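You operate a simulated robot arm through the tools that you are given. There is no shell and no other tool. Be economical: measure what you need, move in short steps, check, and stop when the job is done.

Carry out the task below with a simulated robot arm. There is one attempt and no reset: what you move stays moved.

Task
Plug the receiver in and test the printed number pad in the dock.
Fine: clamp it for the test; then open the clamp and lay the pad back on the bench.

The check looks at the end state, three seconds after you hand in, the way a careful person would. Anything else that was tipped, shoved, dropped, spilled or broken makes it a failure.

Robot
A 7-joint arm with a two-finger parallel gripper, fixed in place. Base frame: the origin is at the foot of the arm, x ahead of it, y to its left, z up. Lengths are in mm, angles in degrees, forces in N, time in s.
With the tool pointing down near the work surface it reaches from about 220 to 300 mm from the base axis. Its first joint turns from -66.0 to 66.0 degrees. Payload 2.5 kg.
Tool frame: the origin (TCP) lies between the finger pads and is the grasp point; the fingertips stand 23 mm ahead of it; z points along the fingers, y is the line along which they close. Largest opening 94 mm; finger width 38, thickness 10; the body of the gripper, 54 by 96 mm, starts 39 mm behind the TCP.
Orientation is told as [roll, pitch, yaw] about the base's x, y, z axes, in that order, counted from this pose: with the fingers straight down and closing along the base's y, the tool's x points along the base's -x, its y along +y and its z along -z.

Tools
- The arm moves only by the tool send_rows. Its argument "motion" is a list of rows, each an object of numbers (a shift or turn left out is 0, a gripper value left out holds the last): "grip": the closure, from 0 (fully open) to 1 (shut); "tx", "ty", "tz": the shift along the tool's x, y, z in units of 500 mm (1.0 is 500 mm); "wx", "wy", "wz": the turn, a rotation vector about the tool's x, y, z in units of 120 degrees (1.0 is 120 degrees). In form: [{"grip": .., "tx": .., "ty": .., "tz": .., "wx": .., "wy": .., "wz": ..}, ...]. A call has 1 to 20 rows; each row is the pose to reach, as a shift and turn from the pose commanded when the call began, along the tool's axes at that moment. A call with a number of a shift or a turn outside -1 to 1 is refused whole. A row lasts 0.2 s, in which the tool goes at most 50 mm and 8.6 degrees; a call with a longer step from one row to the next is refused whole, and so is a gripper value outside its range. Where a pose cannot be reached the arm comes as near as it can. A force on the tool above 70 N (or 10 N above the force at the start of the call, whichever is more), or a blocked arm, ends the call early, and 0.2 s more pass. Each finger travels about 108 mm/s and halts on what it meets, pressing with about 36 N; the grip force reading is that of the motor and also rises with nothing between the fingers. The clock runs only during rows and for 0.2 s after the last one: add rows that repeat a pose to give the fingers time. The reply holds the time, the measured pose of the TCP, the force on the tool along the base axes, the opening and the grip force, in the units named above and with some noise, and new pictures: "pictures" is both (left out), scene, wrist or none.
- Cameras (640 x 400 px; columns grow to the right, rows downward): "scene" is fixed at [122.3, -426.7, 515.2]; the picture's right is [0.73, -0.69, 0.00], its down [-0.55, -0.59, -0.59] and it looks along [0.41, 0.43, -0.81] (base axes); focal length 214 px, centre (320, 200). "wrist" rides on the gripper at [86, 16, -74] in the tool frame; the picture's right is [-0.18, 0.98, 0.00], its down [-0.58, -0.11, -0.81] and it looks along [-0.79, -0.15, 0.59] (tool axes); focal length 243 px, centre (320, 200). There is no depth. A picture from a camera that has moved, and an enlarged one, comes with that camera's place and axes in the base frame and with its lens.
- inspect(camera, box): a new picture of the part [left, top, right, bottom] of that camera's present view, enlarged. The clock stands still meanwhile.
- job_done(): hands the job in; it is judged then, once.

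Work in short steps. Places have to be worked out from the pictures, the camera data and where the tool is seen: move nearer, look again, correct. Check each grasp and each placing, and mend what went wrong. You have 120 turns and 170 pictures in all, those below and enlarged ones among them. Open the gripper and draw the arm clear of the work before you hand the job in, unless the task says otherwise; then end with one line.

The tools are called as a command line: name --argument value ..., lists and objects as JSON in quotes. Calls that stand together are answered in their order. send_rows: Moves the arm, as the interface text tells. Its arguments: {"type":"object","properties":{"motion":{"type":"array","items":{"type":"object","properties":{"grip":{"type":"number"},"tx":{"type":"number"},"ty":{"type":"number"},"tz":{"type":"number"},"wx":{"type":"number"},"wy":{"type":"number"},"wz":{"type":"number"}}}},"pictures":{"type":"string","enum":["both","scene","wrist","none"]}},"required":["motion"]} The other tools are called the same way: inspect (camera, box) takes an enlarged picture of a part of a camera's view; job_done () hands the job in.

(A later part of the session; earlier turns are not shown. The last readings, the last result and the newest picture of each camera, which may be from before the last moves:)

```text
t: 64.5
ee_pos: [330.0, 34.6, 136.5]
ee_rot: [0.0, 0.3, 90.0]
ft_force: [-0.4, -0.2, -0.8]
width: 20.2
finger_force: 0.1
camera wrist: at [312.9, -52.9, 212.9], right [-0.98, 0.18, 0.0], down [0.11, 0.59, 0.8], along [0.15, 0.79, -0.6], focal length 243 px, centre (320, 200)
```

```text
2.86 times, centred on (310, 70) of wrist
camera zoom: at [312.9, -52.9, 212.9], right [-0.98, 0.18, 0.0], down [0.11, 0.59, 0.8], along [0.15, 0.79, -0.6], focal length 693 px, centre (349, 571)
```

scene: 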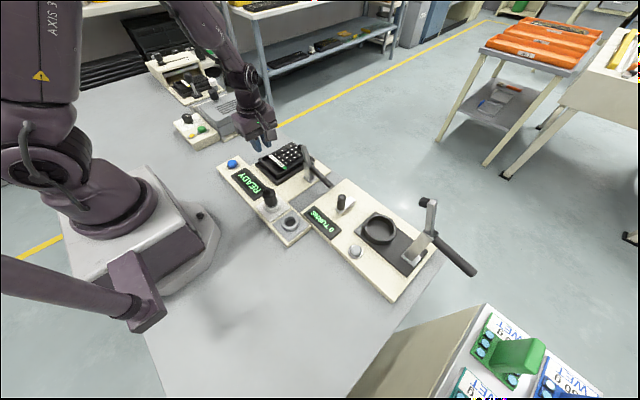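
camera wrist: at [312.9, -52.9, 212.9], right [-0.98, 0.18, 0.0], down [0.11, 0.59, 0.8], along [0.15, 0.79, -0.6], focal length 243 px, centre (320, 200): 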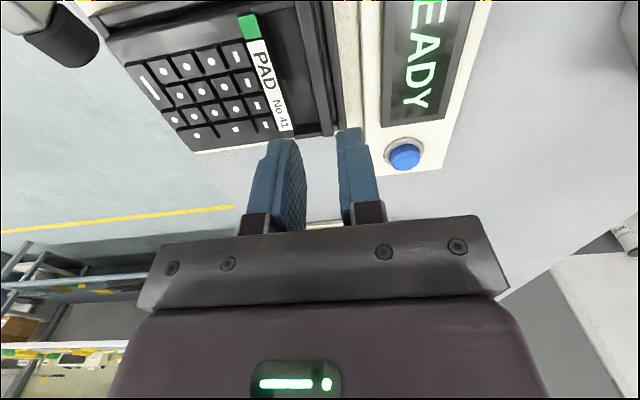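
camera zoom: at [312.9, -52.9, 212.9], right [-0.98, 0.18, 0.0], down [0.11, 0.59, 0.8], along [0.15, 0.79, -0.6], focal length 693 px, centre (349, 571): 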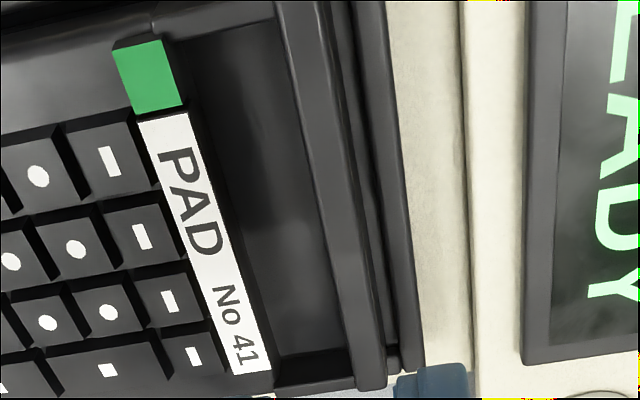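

The outer fingertip stopped on the near lip (top z≈24) while the pad bottom was about 8 mm lower, so the pad is inside all the lips, on the tray floor. Next is the clamp: its bar leans toward +y, so pressing its tip down should swing it onto the pad. I go above the clamp to measure it.

send_rows --motion '[{"tz": -0.06, "grip": 1}, {"tz": -0.11}, {"tx": 0.03, "ty": -0.05, "tz": -0.11}, {"tx": 0.06, "ty": -0.1, "tz": -0.11}, {"tx": 0.09, "ty": -0.15, "tz": -0.11}, {"tx": 0.11, "ty": -0.176, "tz": -0.11}, {"tx": 0.11, "ty": -0.176, "tz": -0.11}]'

inspect --camera "wrist" --box '[200, 0, 440, 150]'

inspect --camera "scene" --box '[285, 135, 345, 185]'

```text
t: 66.1
ee_pos: [418.5, -20.6, 192.2]
ee_rot: [-0.1, 0.4, 90.1]
ft_force: [-0.2, 0.6, 0.1]
width: 0.3
finger_force: 36.2
camera wrist: at [401.5, -107.8, 268.3], right [-0.98, 0.18, 0.0], down [0.11, 0.59, 0.8], along [0.15, 0.79, -0.6], focal length 243 px, centre (320, 200)
```

scene: 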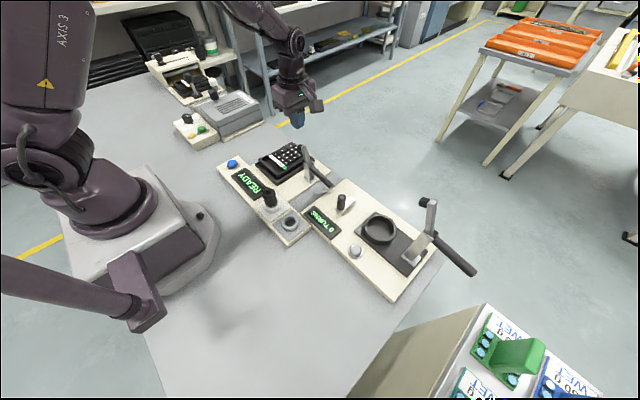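
wrist: 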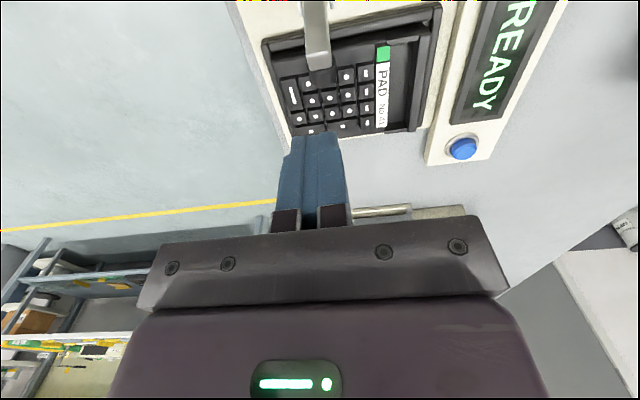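

```text
2.67 times, centred on (320, 75) of wrist
camera zoom: at [401.5, -107.8, 268.3], right [-0.98, 0.18, 0.0], down [0.11, 0.59, 0.8], along [0.15, 0.79, -0.6], focal length 647 px, centre (320, 533)
```

zoom: 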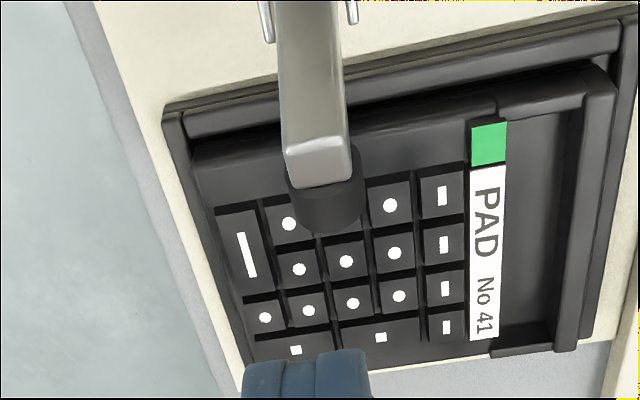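

```text
8.00 times, centred on (315, 160) of scene
camera zoom: at [122.4, -426.7, 515.2], right [0.73, -0.69, 0.0], down [-0.55, -0.59, -0.59], along [0.41, 0.43, -0.81], focal length 1716 px, centre (360, 520)
```

zoom: 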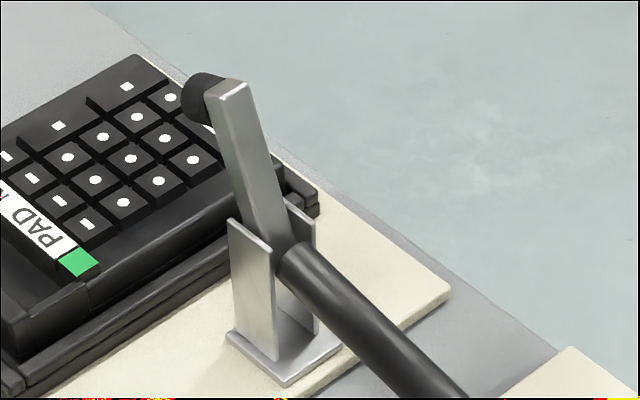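

The pad sits nicely inside all four lips. The clamp bar's end is right in line with the tool, at about y -44, z 112. I move to y≈-28 and press the tip down gradually with closed fingers.

send_rows --motion '[{"tx": 0.015, "tz": 0.05}, {"tx": 0.015, "tz": 0.1}, {"tx": 0.015, "tz": 0.12}, {"tx": 0.015, "tz": 0.135}, {"tx": 0.015, "tz": 0.15}]'

inspect --camera "scene" --box '[275, 125, 355, 185]'

```text
t: 66.8
ee_pos: [419.9, -22.1, 142.8]
ee_rot: [-0.4, -0.1, 90.4]
ft_force: [-1.1, 2.3, 2.9]
width: 0.2
finger_force: 36.3
stopped in row 3: the force on the tool passed its limit (the readings are from after the stop); the commanded pose is now the measured one
camera wrist: at [402.7, -109.2, 218.7], right [-0.98, 0.18, -0.01], down [0.1, 0.58, 0.81], along [0.15, 0.79, -0.59], focal length 243 px, centre (320, 200)
```

scene: 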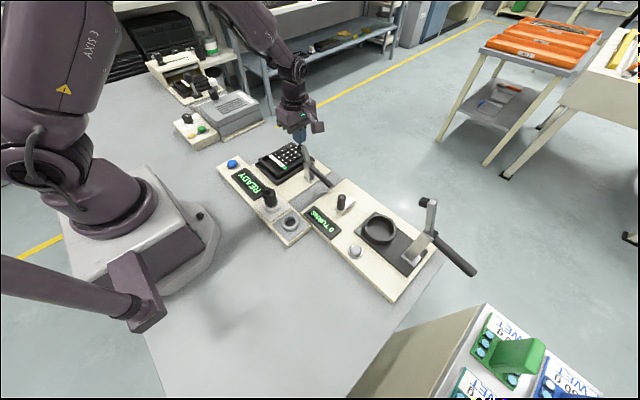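
wrist: 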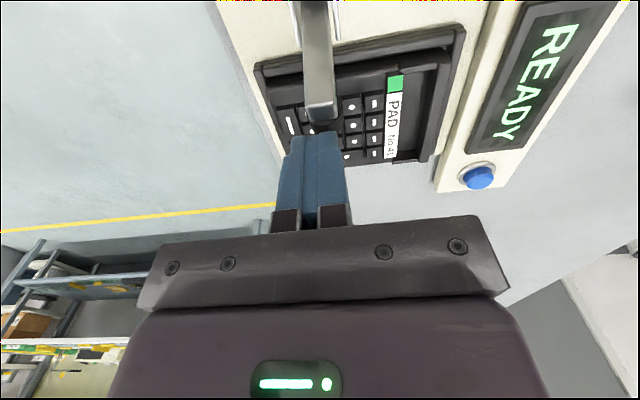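

```text
6.67 times, centred on (315, 155) of scene
camera zoom: at [122.3, -426.7, 515.2], right [0.73, -0.69, 0.0], down [-0.55, -0.59, -0.59], along [0.41, 0.43, -0.81], focal length 1430 px, centre (353, 500)
```

zoom: 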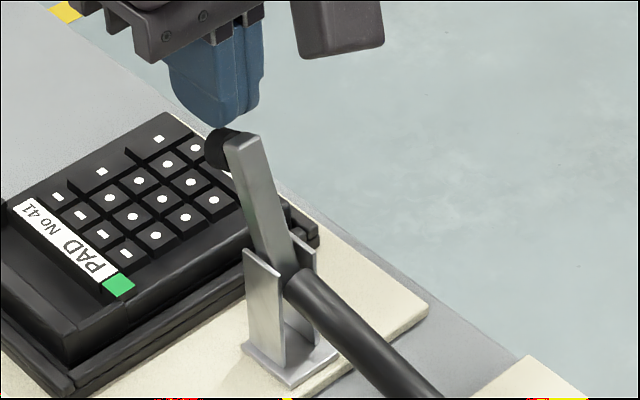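

The fingertips met the bar's end (contact at tip z≈119). I now press slowly, in small steps.

send_rows --motion '[{"tx": 0.006}, {"tx": 0.01, "tz": 0.006}, {"tx": 0.01, "tz": 0.012}, {"tx": 0.01, "tz": 0.018}, {"tx": 0.01, "tz": 0.024}, {"tx": 0.01, "tz": 0.03}]' --pictures "none"

inspect --camera "scene" --box '[275, 125, 355, 185]'

inspect --camera "wrist" --box '[200, 0, 440, 150]'

```text
t: 67.6
ee_pos: [419.6, -23.8, 144.8]
ee_rot: [-0.5, -0.2, 90.6]
ft_force: [-2.2, 1.2, 5.5]
width: 0.0
finger_force: 35.7
stopped in row 3: the force on the tool passed its limit (the readings are from after the stop); the commanded pose is now the measured one
```

```text
6.67 times, centred on (315, 155) of scene
camera zoom: at [122.3, -426.7, 515.2], right [0.73, -0.69, 0.0], down [-0.55, -0.59, -0.59], along [0.41, 0.43, -0.81], focal length 1430 px, centre (353, 500)
```

zoom: 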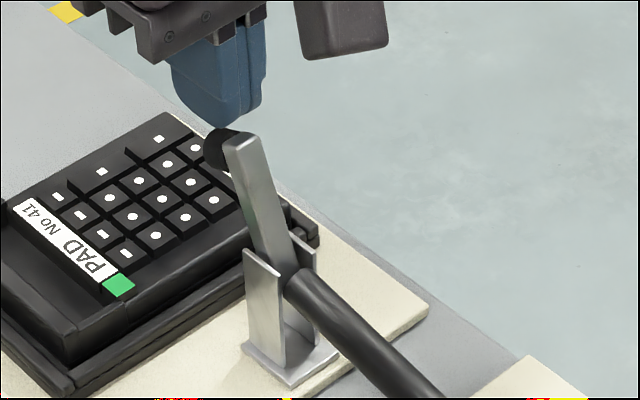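

```text
2.67 times, centred on (320, 75) of wrist
camera zoom: at [403.4, -110.3, 218.7], right [-0.98, 0.17, -0.01], down [0.1, 0.58, 0.81], along [0.15, 0.8, -0.59], focal length 647 px, centre (320, 533)
```

zoom: 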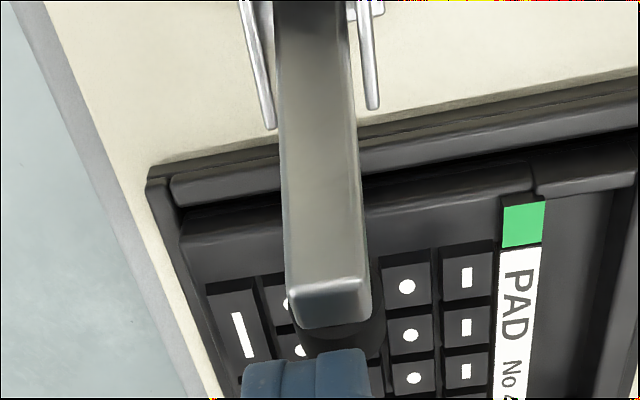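

Pressing the bar's end doesn't turn it within the force limit. The handle has a longer lever arm, and with the gripper at yaw 90° I can pinch it across x (parallel to the hinge) and swing it up. I rise and look at the handle from above.

send_rows --motion '[{"tz": -0.04}, {"tz": -0.08, "wz": 0.005}, {"tx": 0.05, "ty": -0.004, "tz": -0.08, "wz": 0.005}, {"tx": 0.1, "ty": -0.008, "tz": -0.08, "wz": 0.005, "grip": 0.6}, {"tx": 0.15, "ty": -0.008, "tz": -0.08, "wz": 0.005}, {"tx": 0.212, "ty": -0.008, "tz": -0.08, "wz": 0.005}, {"tx": 0.212, "ty": -0.008, "tz": -0.08, "wz": 0.005}]'

inspect --camera "wrist" --box '[200, 0, 440, 150]'

```text
t: 69.2
ee_pos: [426.2, -129.5, 183.3]
ee_rot: [-0.5, -0.3, 90.0]
ft_force: [0.8, 0.3, 0.6]
width: 37.5
finger_force: 0.0
camera wrist: at [407.4, -216.8, 257.1], right [-0.98, 0.18, -0.01], down [0.1, 0.58, 0.81], along [0.15, 0.8, -0.59], focal length 243 px, centre (320, 200)
```

scene: 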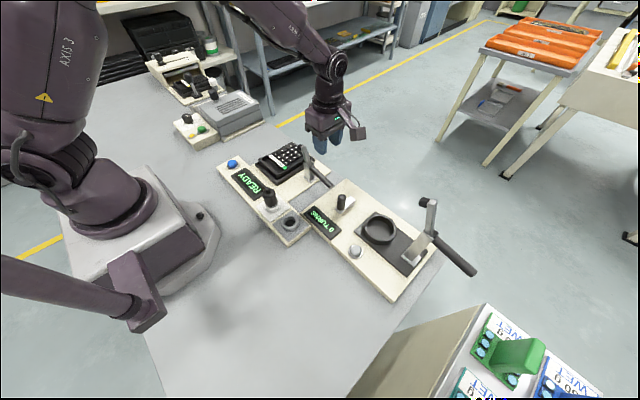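
wrist: 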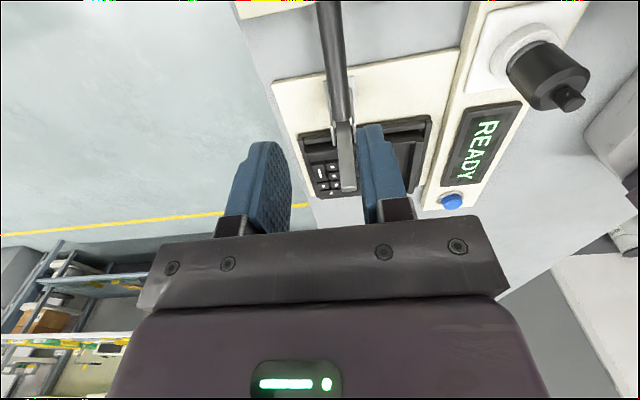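

```text
2.67 times, centred on (320, 75) of wrist
camera zoom: at [407.4, -216.8, 257.1], right [-0.98, 0.18, -0.01], down [0.1, 0.58, 0.81], along [0.15, 0.8, -0.59], focal length 647 px, centre (320, 533)
```

zoom: 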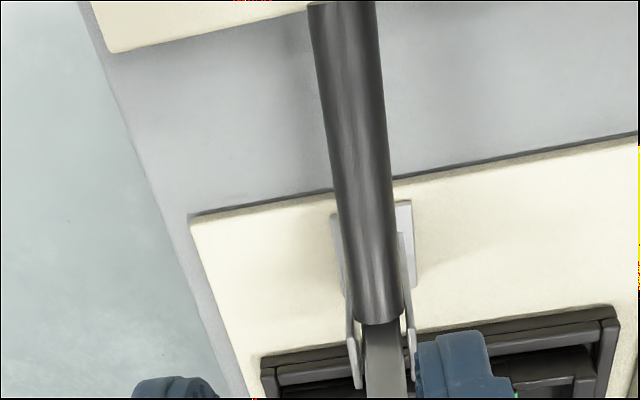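

The handle lies at x≈414, from y -75 to -158, about 18 mm thick. I align at (414, -128), between the two boards, and descend partway to check.

send_rows --motion '[{"tx": -0.003, "ty": 0.024, "wy": -0.003}, {"tx": -0.003, "ty": 0.024, "tz": 0.07, "wy": -0.003}, {"tx": -0.003, "ty": 0.024, "tz": 0.14, "wy": -0.003}, {"tx": -0.003, "ty": 0.024, "tz": 0.19, "wy": -0.003}, {"tx": -0.003, "ty": 0.024, "tz": 0.19, "wy": -0.003}]'

inspect --camera "scene" --box '[275, 125, 375, 215]'

```text
t: 70.4
ee_pos: [414.3, -127.9, 87.2]
ee_rot: [-0.5, -0.6, 90.0]
ft_force: [-0.4, -0.4, -0.5]
width: 37.8
finger_force: 0.0
camera wrist: at [396.0, -215.6, 161.7], right [-0.98, 0.18, -0.01], down [0.1, 0.57, 0.81], along [0.15, 0.8, -0.58], focal length 243 px, centre (320, 200)
```

scene: 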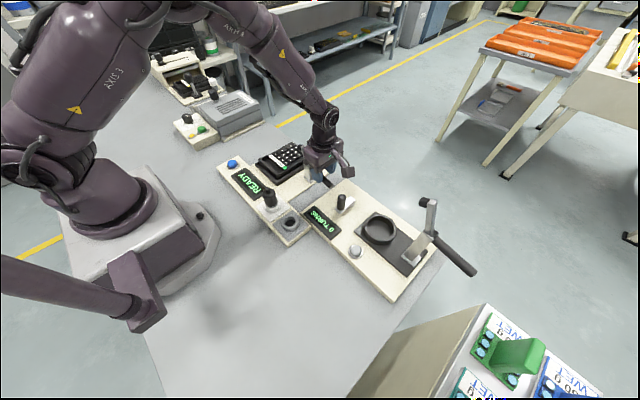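
wrist: 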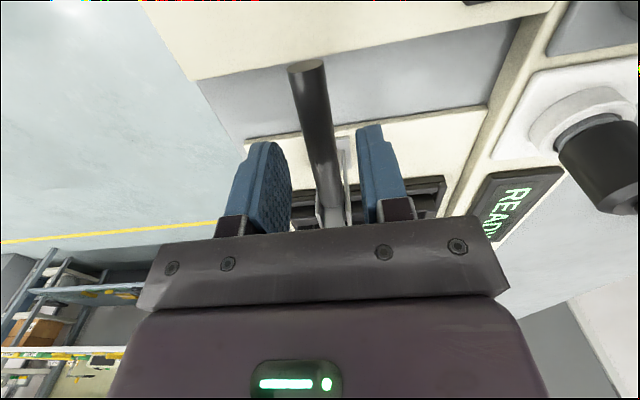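

```text
4.44 times, centred on (325, 170) of scene
camera zoom: at [122.4, -426.7, 515.2], right [0.73, -0.69, 0.0], down [-0.55, -0.59, -0.59], along [0.41, 0.43, -0.81], focal length 953 px, centre (298, 333)
```

zoom: 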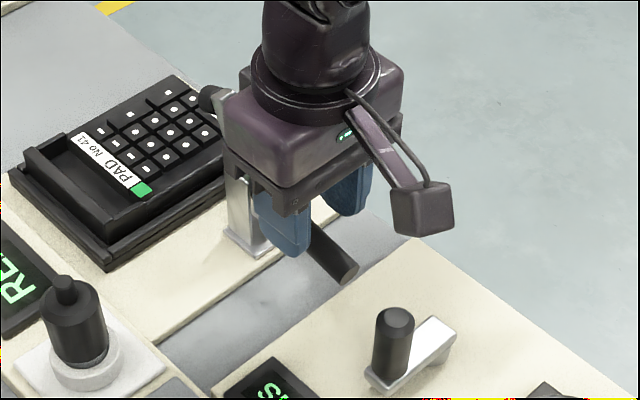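

The handle is centred between the fingers. I lower to z≈47 and close on it.

send_rows --motion '[{"tz": 0.03}, {"tz": 0.06}, {"tz": 0.08}, {"tz": 0.08, "grip": 1}, {"tz": 0.08}, {"tz": 0.08}]' --pictures "wrist"

inspect --camera "scene" --box '[275, 125, 375, 215]'

```text
t: 71.8
ee_pos: [413.8, -126.6, 47.2]
ee_rot: [-0.7, -0.6, 90.0]
ft_force: [10.9, 0.1, -9.7]
width: 17.4
finger_force: 44.8
camera wrist: at [397.0, -214.4, 121.8], right [-0.98, 0.18, -0.01], down [0.1, 0.57, 0.81], along [0.16, 0.8, -0.58], focal length 243 px, centre (320, 200)
```

wrist: 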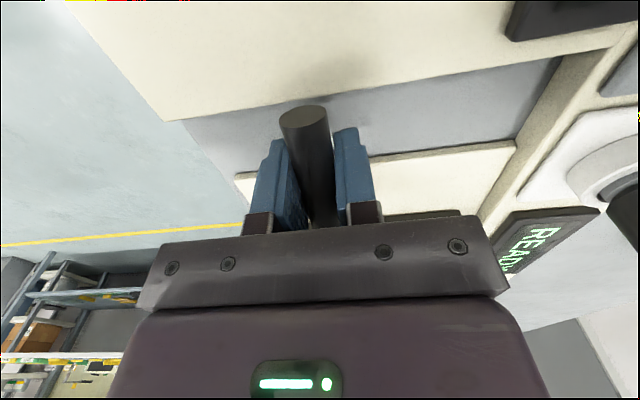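

```text
4.44 times, centred on (325, 170) of scene
camera zoom: at [122.4, -426.7, 515.1], right [0.73, -0.69, 0.0], down [-0.55, -0.59, -0.59], along [0.41, 0.43, -0.81], focal length 953 px, centre (298, 333)
```

zoom: 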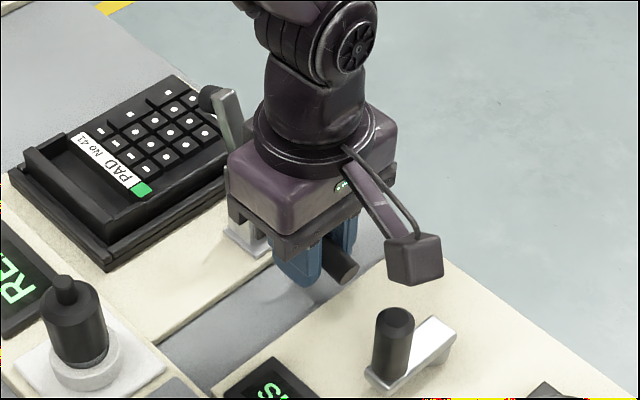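

I hold the handle (17.4 mm wide). I swing it up along an arc about the hinge at about (y -75, z 54), starting with the first 17 mm of rise.

send_rows --motion '[{"ty": -0.002}, {"ty": -0.002, "tx": 0.001, "tz": -0.008}, {"ty": -0.002, "tx": 0.001, "tz": -0.016}, {"ty": -0.002, "tx": 0.0005, "tz": -0.025}, {"ty": -0.002, "tx": -0.0004, "tz": -0.034}]' --pictures "none"

inspect --camera "scene" --box '[275, 125, 375, 215]'

```text
t: 73.0
ee_pos: [415.2, -127.4, 65.8]
ee_rot: [-0.4, -0.5, 90.0]
ft_force: [12.8, -3.0, -19.9]
width: 17.7
finger_force: 44.5
```

```text
4.44 times, centred on (325, 170) of scene
camera zoom: at [122.4, -426.7, 515.1], right [0.73, -0.69, 0.0], down [-0.55, -0.59, -0.59], along [0.41, 0.43, -0.81], focal length 953 px, centre (298, 333)
```

zoom: 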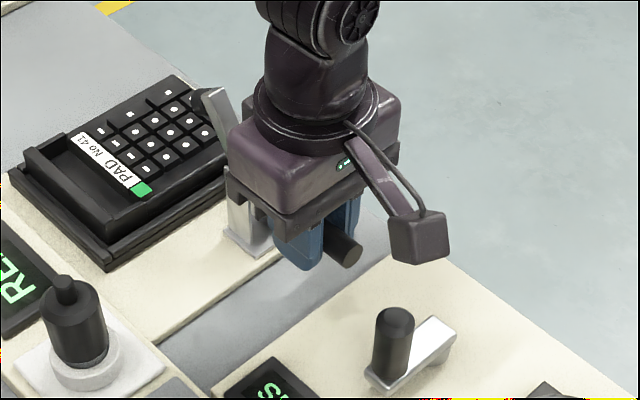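

The clamp is turning (bar now tilting down, force 20 N). I continue the arc.

send_rows --motion '[{"ty": -0.002, "tx": -0.002, "tz": -0.009}, {"ty": -0.002, "tx": -0.005, "tz": -0.018}, {"ty": -0.002, "tx": -0.0085, "tz": -0.026}, {"ty": -0.002, "tx": -0.0125, "tz": -0.034}, {"ty": -0.002, "tx": -0.0175, "tz": -0.042}, {"ty": -0.002, "tx": -0.0225, "tz": -0.049}]' --pictures "none"

inspect --camera "scene" --box '[265, 115, 375, 205]'

```text
t: 74.4
ee_pos: [415.5, -118.8, 91.7]
ee_rot: [-0.4, -0.3, 89.9]
ft_force: [1.3, -21.0, -11.6]
width: 18.0
finger_force: 44.8
```

```text
4.44 times, centred on (320, 160) of scene
camera zoom: at [122.4, -426.7, 515.1], right [0.73, -0.69, 0.0], down [-0.55, -0.59, -0.59], along [0.41, 0.43, -0.81], focal length 953 px, centre (320, 378)
```

zoom: 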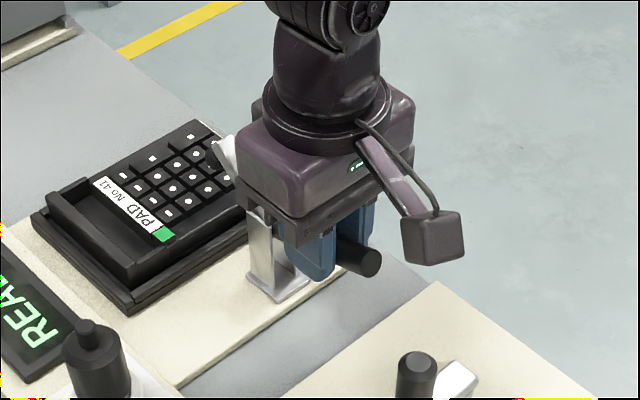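

Continuing well; the bar is nearly down. I proceed further along the arc until the resistance rises.

send_rows --motion '[{"tx": -0.005, "tz": -0.005}, {"tx": -0.01, "tz": -0.009}, {"tx": -0.0145, "tz": -0.012}, {"tx": -0.02, "tz": -0.016}, {"tx": -0.027, "tz": -0.021}]' --pictures "none"

inspect --camera "scene" --box '[265, 115, 375, 205]'

```text
t: 75.6
ee_pos: [415.0, -106.0, 100.9]
ee_rot: [-0.4, -0.3, 89.9]
ft_force: [-0.1, -27.4, -3.2]
width: 18.1
finger_force: 45.2
```

```text
4.44 times, centred on (320, 160) of scene
camera zoom: at [122.4, -426.7, 515.2], right [0.73, -0.69, 0.0], down [-0.55, -0.59, -0.59], along [0.41, 0.43, -0.81], focal length 953 px, centre (320, 378)
```

zoom: 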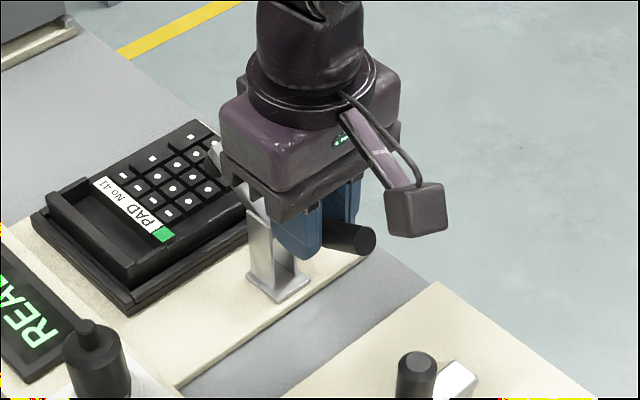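

I zoom in on the bar and rubber foot to judge how far they are from the pad.

inspect --camera "scene" --box '[298, 138, 338, 168]'

inspect --camera "wrist" --box '[240, 80, 400, 230]'

```text
13.33 times, centred on (318, 153) of scene
camera zoom: at [122.4, -426.7, 515.2], right [0.73, -0.69, 0.0], down [-0.55, -0.59, -0.59], along [0.41, 0.43, -0.81], focal length 2860 px, centre (347, 827)
```

zoom: 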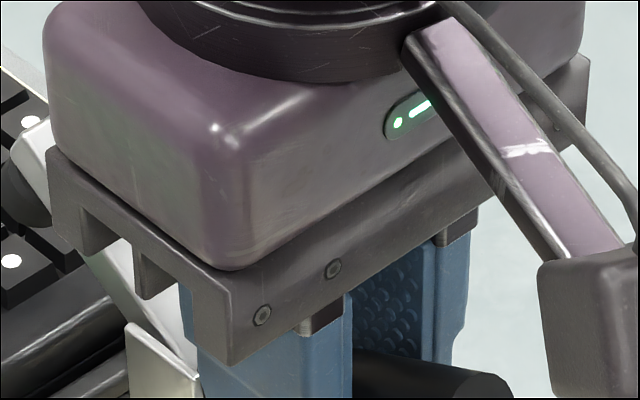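

```text
2.67 times, centred on (320, 155) of wrist
camera zoom: at [397.0, -193.5, 175.2], right [-0.98, 0.19, -0.01], down [0.1, 0.58, 0.81], along [0.15, 0.79, -0.59], focal length 647 px, centre (320, 320)
```

zoom: 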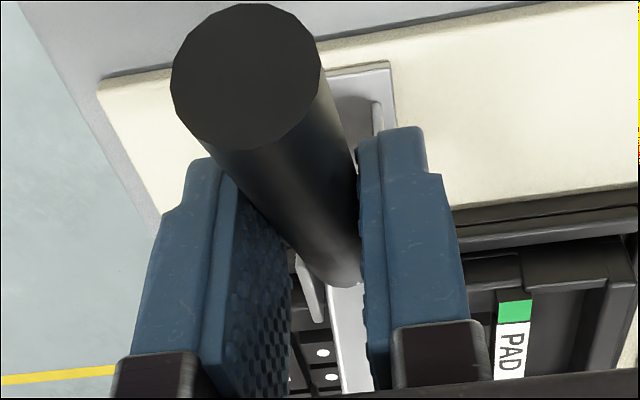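

The foot is near the keys. I continue in smaller steps until it presses.

send_rows --motion '[{"tx": -0.005, "tz": -0.003}, {"tx": -0.01, "tz": -0.006}, {"tx": -0.015, "tz": -0.0085}, {"tx": -0.021, "tz": -0.011}]' --pictures "none"

inspect --camera "scene" --box '[275, 128, 335, 178]'

```text
t: 76.6
ee_pos: [414.9, -96.9, 106.2]
ee_rot: [-0.5, -0.3, 89.5]
ft_force: [1.0, -30.2, 2.4]
width: 17.5
finger_force: 45.3
```

```text
8.00 times, centred on (305, 153) of scene
camera zoom: at [122.3, -426.7, 515.2], right [0.73, -0.69, 0.0], down [-0.55, -0.59, -0.59], along [0.41, 0.43, -0.81], focal length 1716 px, centre (440, 576)
```

zoom: 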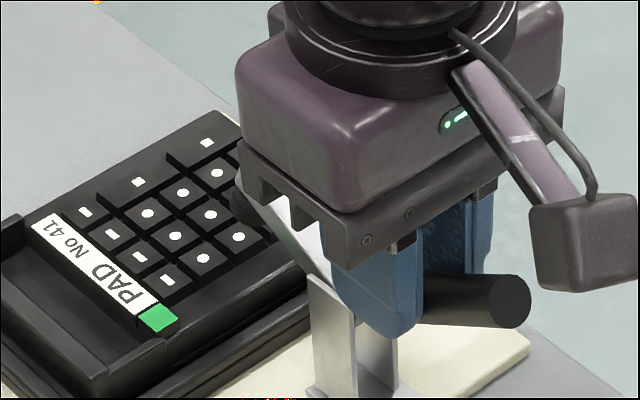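

Still swinging freely at about 30 N. I continue.

send_rows --motion '[{"tx": -0.005, "tz": -0.002}, {"tx": -0.01, "tz": -0.004}, {"tx": -0.015, "tz": -0.005}, {"tx": -0.02, "tz": -0.006}]' --pictures "none"

inspect --camera "scene" --box '[275, 128, 335, 178]'

```text
t: 77.6
ee_pos: [414.6, -87.7, 109.4]
ee_rot: [-0.5, -0.3, 89.8]
ft_force: [1.8, -29.5, 3.1]
width: 18.0
finger_force: 45.0
```

```text
8.00 times, centred on (305, 153) of scene
camera zoom: at [122.3, -426.7, 515.2], right [0.73, -0.69, 0.0], down [-0.55, -0.59, -0.59], along [0.41, 0.43, -0.81], focal length 1716 px, centre (440, 576)
```

zoom: 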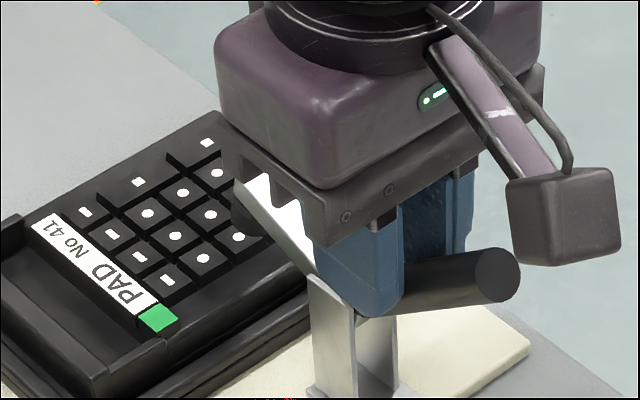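

Almost on the keys. A bit more.

send_rows --motion '[{"tx": -0.005, "tz": -0.001}, {"tx": -0.01, "tz": -0.0015}, {"tx": -0.015, "tz": -0.002}, {"tx": -0.02, "tz": -0.002}]' --pictures "none"

inspect --camera "scene" --box '[275, 128, 335, 178]'

```text
t: 78.6
ee_pos: [415.0, -77.1, 110.7]
ee_rot: [-0.5, -0.1, 89.7]
ft_force: [-1.7, -30.2, 12.6]
width: 17.8
finger_force: 44.9
```

```text
8.00 times, centred on (305, 153) of scene
camera zoom: at [122.3, -426.6, 515.2], right [0.73, -0.69, 0.0], down [-0.55, -0.59, -0.59], along [0.41, 0.43, -0.81], focal length 1716 px, centre (440, 576)
```

zoom: 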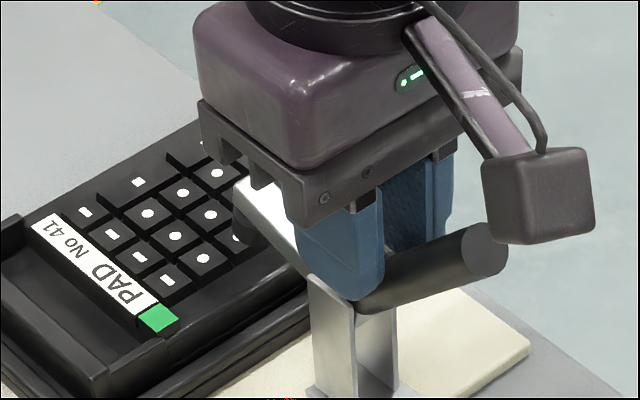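

Still moving with no firm stop. A few more degrees, now slightly downward on the arc.

send_rows --motion '[{"tx": -0.006, "tz": 0.001}, {"tx": -0.012, "tz": 0.003}, {"tx": -0.018, "tz": 0.005}, {"tx": -0.022, "tz": 0.007}]' --pictures "none"

inspect --camera "scene" --box '[275, 128, 335, 178]'

inspect --camera "wrist" --box '[200, 60, 440, 240]'

```text
t: 79.6
ee_pos: [414.9, -64.8, 106.7]
ee_rot: [-0.6, -0.3, 89.7]
ft_force: [-2.6, -28.5, 18.8]
width: 17.7
finger_force: 45.4
```

```text
8.00 times, centred on (305, 153) of scene
camera zoom: at [122.3, -426.6, 515.2], right [0.73, -0.69, 0.0], down [-0.55, -0.59, -0.59], along [0.41, 0.43, -0.81], focal length 1716 px, centre (440, 576)
```

zoom: 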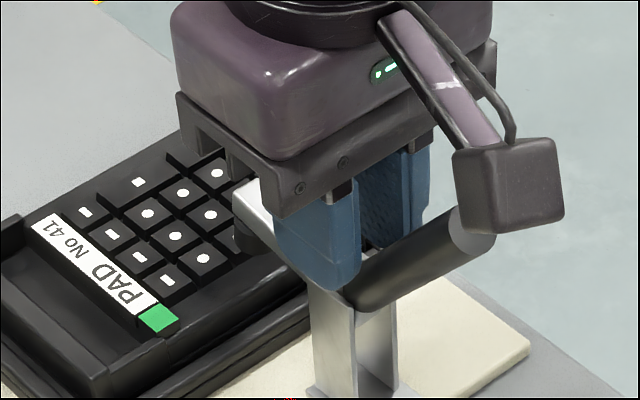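

```text
2.22 times, centred on (320, 150) of wrist
camera zoom: at [396.7, -152.1, 181.1], right [-0.98, 0.19, -0.01], down [0.11, 0.58, 0.81], along [0.16, 0.79, -0.59], focal length 539 px, centre (320, 311)
```

zoom: 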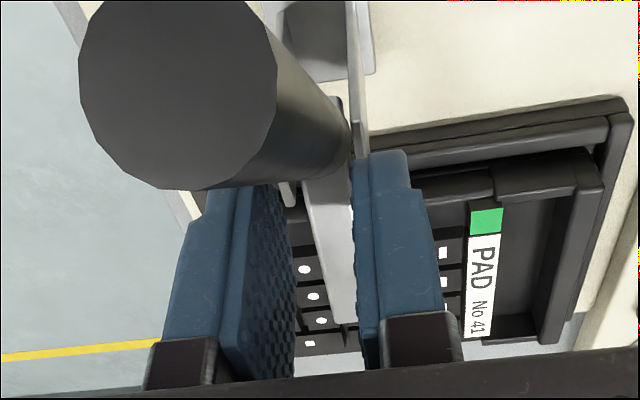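

The handle is at about 122° now and the foot looks close to or on the pad. I zoom in to see.

inspect --camera "scene" --box '[298, 148, 322, 163]'

```text
16.00 times, centred on (310, 156) of scene
camera zoom: at [122.3, -426.6, 515.2], right [0.73, -0.69, 0.0], down [-0.55, -0.59, -0.59], along [0.41, 0.43, -0.81], focal length 3432 px, centre (480, 912)
```

zoom: 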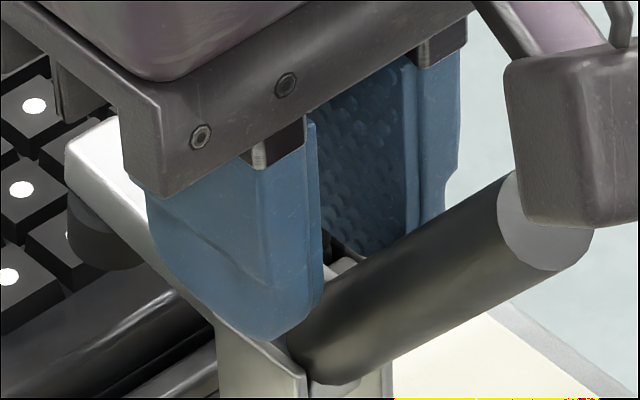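

Only the finger edges still hold the handle base. I open, rise clear, and will then press the near-horizontal bar down onto the pad from above.

send_rows --motion '[{"grip": 0.55}, {"grip": 0.55}, {"tz": -0.03}, {"tz": -0.08}, {"tz": -0.14}, {"tz": -0.18}]'

inspect --camera "scene" --box '[275, 128, 335, 178]'

inspect --camera "wrist" --box '[160, 0, 480, 200]'

```text
t: 81.0
ee_pos: [415.1, -61.5, 196.1]
ee_rot: [-0.5, -0.6, 90.1]
ft_force: [-0.2, 0.5, 0.4]
width: 42.0
finger_force: 0.1
camera wrist: at [397.5, -150.5, 270.9], right [-0.98, 0.18, -0.01], down [0.1, 0.57, 0.81], along [0.15, 0.8, -0.58], focal length 243 px, centre (320, 200)
```

scene: 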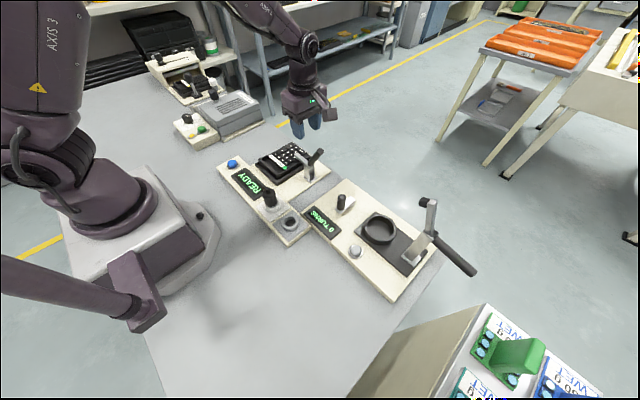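
wrist: 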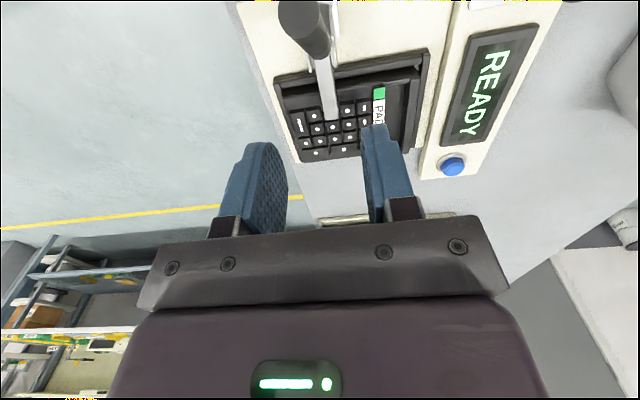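

```text
8.00 times, centred on (305, 153) of scene
camera zoom: at [122.4, -426.7, 515.2], right [0.73, -0.69, 0.0], down [-0.55, -0.59, -0.59], along [0.41, 0.43, -0.81], focal length 1716 px, centre (440, 576)
```

zoom: 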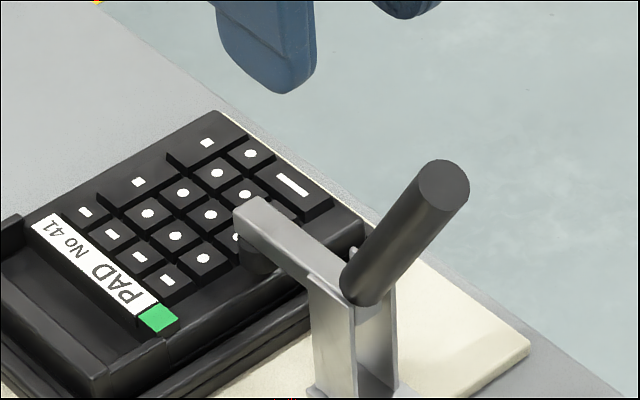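

```text
2.00 times, centred on (320, 100) of wrist
camera zoom: at [397.5, -150.5, 270.9], right [-0.98, 0.18, -0.01], down [0.1, 0.57, 0.81], along [0.15, 0.8, -0.58], focal length 485 px, centre (320, 400)
```

zoom: 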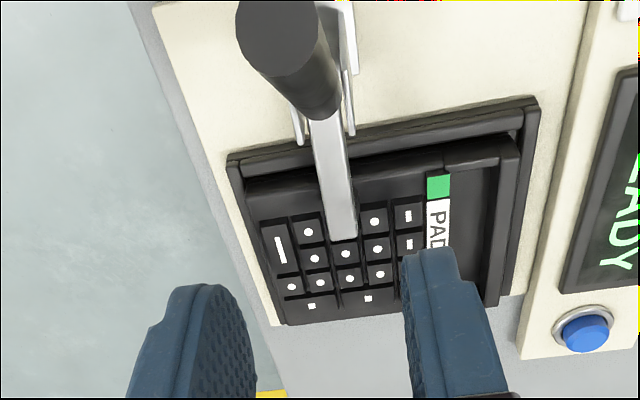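

The bar is now horizontal over the keys. The handle stands up near where my camera would go, so I turn the gripper back to yaw 0 (camera on the base side), close the fingers and move above the bar's tip at about (414, -5).

send_rows --motion '[{"tx": -0.01, "wz": 0.068, "grip": 1}, {"tx": -0.02, "wz": 0.136}, {"tx": -0.03, "wz": 0.204}, {"tx": -0.04, "wz": 0.272}, {"tx": -0.05, "wz": 0.34}, {"tx": -0.06, "wz": 0.408}, {"tx": -0.07, "wz": 0.476}, {"tx": -0.08, "wz": 0.544}, {"tx": -0.09, "wz": 0.612}, {"tx": -0.1, "wz": 0.68}, {"tx": -0.112, "wz": 0.75}, {"tx": -0.112, "wz": 0.75}]'

inspect --camera "wrist" --box '[200, 0, 440, 150]'

```text
t: 83.6
ee_pos: [415.3, -5.8, 197.5]
ee_rot: [0.6, -0.6, -0.1]
ft_force: [0.2, 0.4, -0.1]
width: 0.0
finger_force: 36.1
```

scene: 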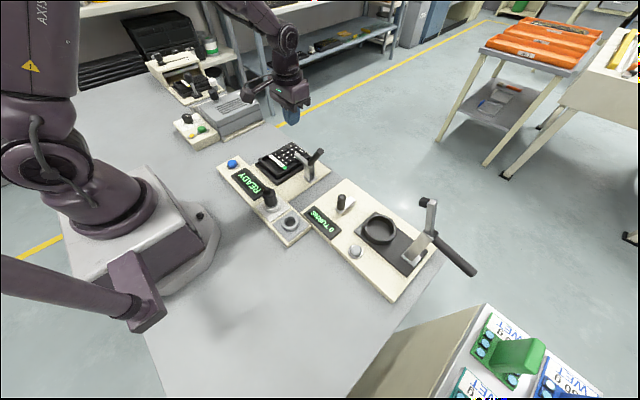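

```text
refused: no pictures are left
```

The picture allowance is used up, so from here I work by pose and force readings and my earlier measurements. First I level the small tilt, move to y≈-15 and lower to just above the bar (its top is at z≈65–70).

send_rows --motion '[{"ty": -0.0184, "wx": 0.005, "wy": 0.005}, {"ty": -0.0184, "tz": 0.08, "wx": 0.005, "wy": 0.005}, {"ty": -0.0184, "tz": 0.15, "wx": 0.005, "wy": 0.005}, {"ty": -0.0184, "tz": 0.18, "wx": 0.005, "wy": 0.005}]' --pictures "none"

```text
t: 84.6
ee_pos: [416.8, -13.8, 105.9]
ee_rot: [-0.1, 0.1, 0.0]
ft_force: [-0.3, -0.2, -0.7]
width: 0.1
finger_force: 36.4
no pictures are left
```

Level again at z≈106. I step down slowly to find the bar.

send_rows --motion '[{"tz": 0.006}, {"tz": 0.012}, {"tz": 0.018}, {"tz": 0.022}]' --pictures "none"

```text
t: 85.6
ee_pos: [415.0, -14.4, 97.2]
ee_rot: [0.0, 0.1, 0.0]
ft_force: [-0.4, -0.3, -0.9]
width: 0.0
finger_force: 35.9
no pictures are left
```

send_rows --motion '[{"tz": 0.003}, {"tz": 0.006}, {"tz": 0.009}, {"tz": 0.012}, {"tz": 0.015}]' --pictures "none"

```text
t: 86.8
ee_pos: [415.9, -13.7, 91.2]
ee_rot: [0.0, 0.1, 0.1]
ft_force: [-19.4, 1.5, 40.5]
width: 0.0
finger_force: 36.1
no pictures are left
```

Contact at 40 N with the bar top at z≈68. I press 1 mm more to see whether it yields or is backed by the pad.

send_rows --motion '[{"tz": 0.002}, {"tz": 0.003}, {"tz": 0.003}]' --pictures "none"

```text
t: 87.4
ee_pos: [415.8, -13.6, 90.3]
ee_rot: [0.0, 0.0, 0.0]
ft_force: [-7.8, 0.3, 16.2]
width: 0.0
finger_force: 36.1
stopped in row 3: the force on the tool passed its limit (the readings are from after the stop); the commanded pose is now the measured one
no pictures are left
```

It's rigid – the foot is pressing on the pad, so it is clamped. I rise and go above the blue button, measured at about (262, 131, top z≈30).

send_rows --motion '[{"tz": -0.04}, {"tz": -0.12}, {"tz": -0.18}, {"tx": 0.06, "ty": 0.055, "tz": -0.18}, {"tx": 0.12, "ty": 0.11, "tz": -0.18}, {"tx": 0.18, "ty": 0.17, "tz": -0.18}, {"tx": 0.24, "ty": 0.23, "tz": -0.18}, {"tx": 0.3076, "ty": 0.289, "tz": -0.18}, {"tx": 0.3076, "ty": 0.289, "tz": -0.12}, {"tx": 0.3076, "ty": 0.289, "tz": -0.04}, {"tx": 0.3076, "ty": 0.289, "tz": 0.03}, {"tx": 0.3076, "ty": 0.289, "tz": 0.045}]' --pictures "none"

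```text
t: 90.0
ee_pos: [261.4, 130.6, 67.4]
ee_rot: [0.1, 0.1, 0.0]
ft_force: [0.4, 0.0, -0.1]
width: 0.1
finger_force: 36.2
no pictures are left
```

I lower slowly to find the button.

send_rows --motion '[{"tz": 0.004}, {"tz": 0.008}, {"tz": 0.012}, {"tz": 0.015}]' --pictures "none"

```text
t: 91.0
ee_pos: [261.5, 131.6, 60.9]
ee_rot: [0.0, -0.1, -0.1]
ft_force: [1.5, 0.7, 0.1]
width: 0.0
finger_force: 36.1
no pictures are left
```

send_rows --motion '[{"tz": 0.003}, {"tz": 0.006}, {"tz": 0.009}, {"tz": 0.012}]' --pictures "none"

```text
t: 92.0
ee_pos: [262.3, 130.4, 53.8]
ee_rot: [0.1, 0.2, 0.1]
ft_force: [-1.3, -0.1, 4.8]
width: 0.1
finger_force: 35.9
no pictures are left
```

First touch (4.8 N) at fingertip z≈31, exactly the expected button top. I press in further.

send_rows --motion '[{"tz": 0.002}, {"tz": 0.004}, {"tz": 0.006}]' --pictures "none"

```text
t: 92.8
ee_pos: [260.8, 130.1, 51.7]
ee_rot: [0.1, 0.0, 0.0]
ft_force: [-4.6, -1.0, 30.5]
width: 0.0
finger_force: 36.3
no pictures are left
```

30 N after about 3 mm of travel: the button is bottoming. A touch more, then release and rise.

send_rows --motion '[{"tz": 0.002}, {"tz": 0.002}, {"tz": 0.002}, {"tz": 0.002}]' --pictures "none"

```text
t: 93.8
ee_pos: [262.3, 131.6, 51.1]
ee_rot: [0.1, 0.1, 0.1]
ft_force: [-4.8, -1.1, 43.2]
width: 0.0
finger_force: 36.5
no pictures are left
```

Button fully pressed. I release it and rise, then wait for the test to run.

send_rows --motion '[{"tz": -0.02}, {"tz": -0.08}, {"tz": -0.16}, {"tz": -0.24}, {"tz": -0.28}, {"tz": -0.28}, {"tz": -0.28}, {"tz": -0.28}, {"tz": -0.28}, {"tz": -0.28}, {"tz": -0.28}, {"tz": -0.28}, {"tz": -0.28}, {"tz": -0.28}, {"tz": -0.28}, {"tz": -0.28}, {"tz": -0.28}, {"tz": -0.28}, {"tz": -0.28}, {"tz": -0.28}]' --pictures "none"

send_rows --motion '[{"tz": 0}, {"tz": 0}, {"tz": 0}, {"tz": 0}, {"tz": 0}, {"tz": 0}, {"tz": 0}, {"tz": 0}, {"tz": 0}, {"tz": 0}, {"tz": 0}, {"tz": 0}, {"tz": 0}, {"tz": 0}, {"tz": 0}, {"tz": 0}, {"tz": 0}, {"tz": 0}, {"tz": 0}, {"tz": 0}]' --pictures "none"

```text
t: 98.0
ee_pos: [261.9, 129.9, 191.7]
ee_rot: [0.1, 0.1, 0.0]
ft_force: [0.3, -0.5, 0.9]
width: 0.0
finger_force: 35.9
no pictures are left
```

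```text
t: 102.2
ee_pos: [262.7, 129.7, 190.7]
ee_rot: [0.0, 0.0, 0.0]
ft_force: [-0.3, -0.4, 0.3]
width: 0.1
finger_force: 36.2
no pictures are left
```

I raise, turn to yaw 90° and move above the upright handle (end at about (415, -127, 140)).

send_rows --motion '[{"tx": -0.0255, "ty": -0.0425, "tz": -0.05, "wz": -0.0625}, {"tx": -0.051, "ty": -0.085, "tz": -0.05, "wz": -0.125}, {"tx": -0.0765, "ty": -0.1275, "tz": -0.05, "wz": -0.1875}, {"tx": -0.102, "ty": -0.17, "tz": -0.05, "wz": -0.25}, {"tx": -0.1275, "ty": -0.2125, "tz": -0.05, "wz": -0.3125}, {"tx": -0.153, "ty": -0.255, "tz": -0.05, "wz": -0.375}, {"tx": -0.1785, "ty": -0.2975, "tz": -0.05, "wz": -0.4375}, {"tx": -0.204, "ty": -0.34, "tz": -0.05, "wz": -0.5}, {"tx": -0.2295, "ty": -0.3825, "tz": -0.05, "wz": -0.5625}, {"tx": -0.255, "ty": -0.425, "tz": -0.05, "wz": -0.625}, {"tx": -0.2805, "ty": -0.4675, "tz": -0.05, "wz": -0.6875}, {"tx": -0.306, "ty": -0.51, "tz": -0.05, "wz": -0.75}, {"tx": -0.306, "ty": -0.51, "tz": -0.05, "wz": -0.75}]' --pictures "none"

send_rows --motion '[{"tz": 0}, {"tz": 0}, {"tz": 0}, {"tz": 0}, {"tz": 0}, {"tz": 0}, {"tz": 0}, {"tz": 0}, {"tz": 0}, {"tz": 0}, {"tz": 0.01}, {"tz": 0.02}, {"tz": 0.03}]' --pictures "none"

```text
t: 105.0
ee_pos: [415.6, -124.6, 214.8]
ee_rot: [0.1, -0.1, 90.1]
ft_force: [0.4, 0.2, 0.3]
width: 0.0
finger_force: 36.2
no pictures are left
```

```text
t: 107.8
ee_pos: [414.2, -123.1, 199.2]
ee_rot: [0.1, 0.0, 90.0]
ft_force: [-0.1, -0.2, -0.2]
width: 0.0
finger_force: 35.9
no pictures are left
```

I'll first push the handle toward -y from its +y side, where the lever arm is best. I shift to y≈-60, and lower beside it to z≈126.

send_rows --motion '[{"tx": -0.06}, {"tx": -0.126}, {"tx": -0.126, "tz": 0.06}, {"tx": -0.126, "tz": 0.12}, {"tx": -0.126, "tz": 0.146}, {"tx": -0.126, "tz": 0.146}]' --pictures "none"

```text
t: 109.2
ee_pos: [416.2, -60.4, 127.5]
ee_rot: [0.1, -0.1, 90.0]
ft_force: [0.4, 1.2, 1.0]
width: 0.1
finger_force: 36.1
no pictures are left
```

Clear. Now I push toward -y in small steps.

send_rows --motion '[{"tx": 0.008}, {"tx": 0.016}, {"tx": 0.024}, {"tx": 0.032}, {"tx": 0.04}, {"tx": 0.048}, {"tx": 0.054}]' --pictures "none"

```text
t: 110.8
ee_pos: [414.1, -89.3, 128.4]
ee_rot: [0.1, -0.2, 89.9]
ft_force: [0.0, 0.3, 0.2]
width: 0.3
finger_force: 35.9
no pictures are left
```

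send_rows --motion '[{"tx": 0.005, "tz": 0.002}, {"tx": 0.01, "tz": 0.004}, {"tx": 0.015, "tz": 0.007}, {"tx": 0.02, "tz": 0.01}]' --pictures "none"

```text
t: 111.8
ee_pos: [415.1, -99.2, 121.4]
ee_rot: [0.1, -0.1, 90.0]
ft_force: [0.9, 0.0, -0.4]
width: 0.0
finger_force: 35.8
no pictures are left
```

No contact yet; the handle must stand a little further out. I continue.

send_rows --motion '[{"tx": 0.005, "tz": 0.001}, {"tx": 0.01, "tz": 0.002}, {"tx": 0.015, "tz": 0.003}, {"tx": 0.02, "tz": 0.004}]' --pictures "none"

```text
t: 112.8
ee_pos: [415.2, -108.1, 120.2]
ee_rot: [0.1, -0.1, 90.0]
ft_force: [-0.2, 0.1, 0.2]
width: 0.1
finger_force: 35.9
no pictures are left
```

Surprisingly free: the handle isn't where I last saw it at this height. I probe downward slowly here to find where it lies.

send_rows --motion '[{"tz": 0.006}, {"tz": 0.012}, {"tz": 0.018}, {"tz": 0.024}]' --pictures "none"

```text
t: 113.8
ee_pos: [414.7, -107.9, 109.0]
ee_rot: [0.1, -0.1, 90.0]
ft_force: [-0.4, -0.2, 0.1]
width: 0.2
finger_force: 36.3
no pictures are left
```

send_rows --motion '[{"tz": 0.006}, {"tz": 0.012}, {"tz": 0.018}, {"tz": 0.024}, {"tz": 0.03}]' --pictures "none"

```text
t: 115.0
ee_pos: [416.2, -108.3, 94.0]
ee_rot: [0.1, 0.0, 90.0]
ft_force: [-0.1, 0.1, -0.2]
width: 0.0
finger_force: 35.3
no pictures are left
```

send_rows --motion '[{"tz": 0.004}, {"tz": 0.008}, {"tz": 0.012}, {"tz": 0.016}, {"tz": 0.02}]' --pictures "none"

```text
t: 116.1
ee_pos: [417.7, -110.3, 90.0]
ee_rot: [-0.2, 0.2, 90.0]
ft_force: [-2.2, 1.1, 6.3]
width: 0.3
finger_force: 35.9
stopped in row 5: the force on the tool passed its limit (the readings are from after the stop); the commanded pose is now the measured one
no pictures are left
```

Contact at fingertip z≈62 here matches the handle's original open position, so my push swung the clamp open. I press gently once further out (y≈-140) to make sure it's fully at its open stop.

send_rows --motion '[{"tz": -0.02}, {"tx": 0.03, "tz": -0.02}, {"tx": 0.06, "tz": -0.02}, {"tx": 0.06, "tz": -0.005}, {"tx": 0.06, "tz": 0.003}, {"tx": 0.06, "tz": 0.009}, {"tx": 0.06, "tz": 0.015}, {"tx": 0.06, "tz": 0.02}, {"tx": 0.06, "tz": 0.024}]' --pictures "none"

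```text
t: 118.1
ee_pos: [419.9, -140.2, 84.9]
ee_rot: [-0.5, 0.3, 90.0]
ft_force: [-7.5, 0.8, 18.8]
width: 0.0
finger_force: 35.7
stopped in row 9: the force on the tool passed its limit (the readings are from after the stop); the commanded pose is now the measured one
no pictures are left
```

The handle is firm at its open stop. I rise, level the tool and go above the pad's bar at about (332.3, 34.3), opening the fingers to 19 mm.

send_rows --motion '[{"tz": -0.06}, {"tz": -0.14}, {"tz": -0.18, "ty": 0.04, "wx": -0.0042, "wy": -0.0025}, {"tz": -0.18, "ty": 0.1, "wx": -0.0042, "wy": -0.0025}, {"tz": -0.18, "ty": 0.175, "wx": -0.0042, "wy": -0.0025, "grip": 0.798}, {"tz": -0.18, "ty": 0.175, "tx": -0.08, "wx": -0.0042, "wy": -0.0025}, {"tz": -0.18, "ty": 0.175, "tx": -0.16, "wx": -0.0042, "wy": -0.0025}, {"tz": -0.18, "ty": 0.175, "tx": -0.24, "wx": -0.0042, "wy": -0.0025}, {"tz": -0.18, "ty": 0.175, "tx": -0.31, "wx": -0.0042, "wy": -0.0025}, {"tz": -0.18, "ty": 0.175, "tx": -0.349, "wx": -0.0042, "wy": -0.0025}, {"tz": -0.1, "ty": 0.175, "tx": -0.349, "wx": -0.0042, "wy": -0.0025}, {"tz": -0.02, "ty": 0.175, "tx": -0.349, "wx": -0.0042, "wy": -0.0025}, {"tz": 0.01, "ty": 0.175, "tx": -0.349, "wx": -0.0042, "wy": -0.0025}, {"tz": 0.01, "ty": 0.175, "tx": -0.349, "wx": -0.0042, "wy": -0.0025}]' --pictures "none"

```text
t: 121.1
ee_pos: [331.9, 33.7, 76.7]
ee_rot: [0.0, 0.0, 90.0]
ft_force: [0.0, 0.3, 0.4]
width: 18.8
finger_force: 0.0
no pictures are left
```

Well placed. I descend slowly around the bar to z≈49.5, watching for contact.

send_rows --motion '[{"tz": 0.012}, {"tz": 0.022}, {"tz": 0.03}, {"tz": 0.038}, {"tz": 0.045}, {"tz": 0.05}, {"tz": 0.0545}]' --pictures "none"

```text
t: 122.7
ee_pos: [330.9, 34.1, 47.4]
ee_rot: [0.0, 0.1, 90.1]
ft_force: [-1.9, 0.0, -0.2]
width: 19.2
finger_force: 0.0
no pictures are left
```

No contact, so the fingers straddle the bar. I close; a width of about 9.3 mm will confirm the grasp. Then I lift.

send_rows --motion '[{"grip": 1}, {}, {}, {"tz": -0.008}, {"tz": -0.02}, {"tz": -0.05}, {"tz": -0.09}, {"tz": -0.11}, {"tz": -0.11}]' --pictures "none"

```text
t: 124.7
ee_pos: [331.8, 33.5, 103.6]
ee_rot: [0.2, 0.1, 90.1]
ft_force: [0.0, 0.7, -1.7]
width: 9.5
finger_force: 36.2
no pictures are left
```

Width 9.5 mm with the pad's weight showing: the pad is lifted. I carry it back (+162 mm in y) over its original place and lower to about 12 mm above the bench.

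send_rows --motion '[{"tx": -0.04}, {"tx": -0.09}, {"tx": -0.14}, {"tx": -0.19}, {"tx": -0.24}, {"tx": -0.29}, {"tx": -0.324}, {"tx": -0.324, "tz": 0.04}, {"tx": -0.324, "tz": 0.08}, {"tx": -0.324, "tz": 0.11}, {"tx": -0.324, "tz": 0.118}, {"tx": -0.324, "tz": 0.118}]' --pictures "none"

```text
t: 127.3
ee_pos: [330.4, 196.2, 43.0]
ee_rot: [0.1, 0.1, 90.0]
ft_force: [-0.6, -0.7, -1.8]
width: 9.4
finger_force: 36.1
no pictures are left
```

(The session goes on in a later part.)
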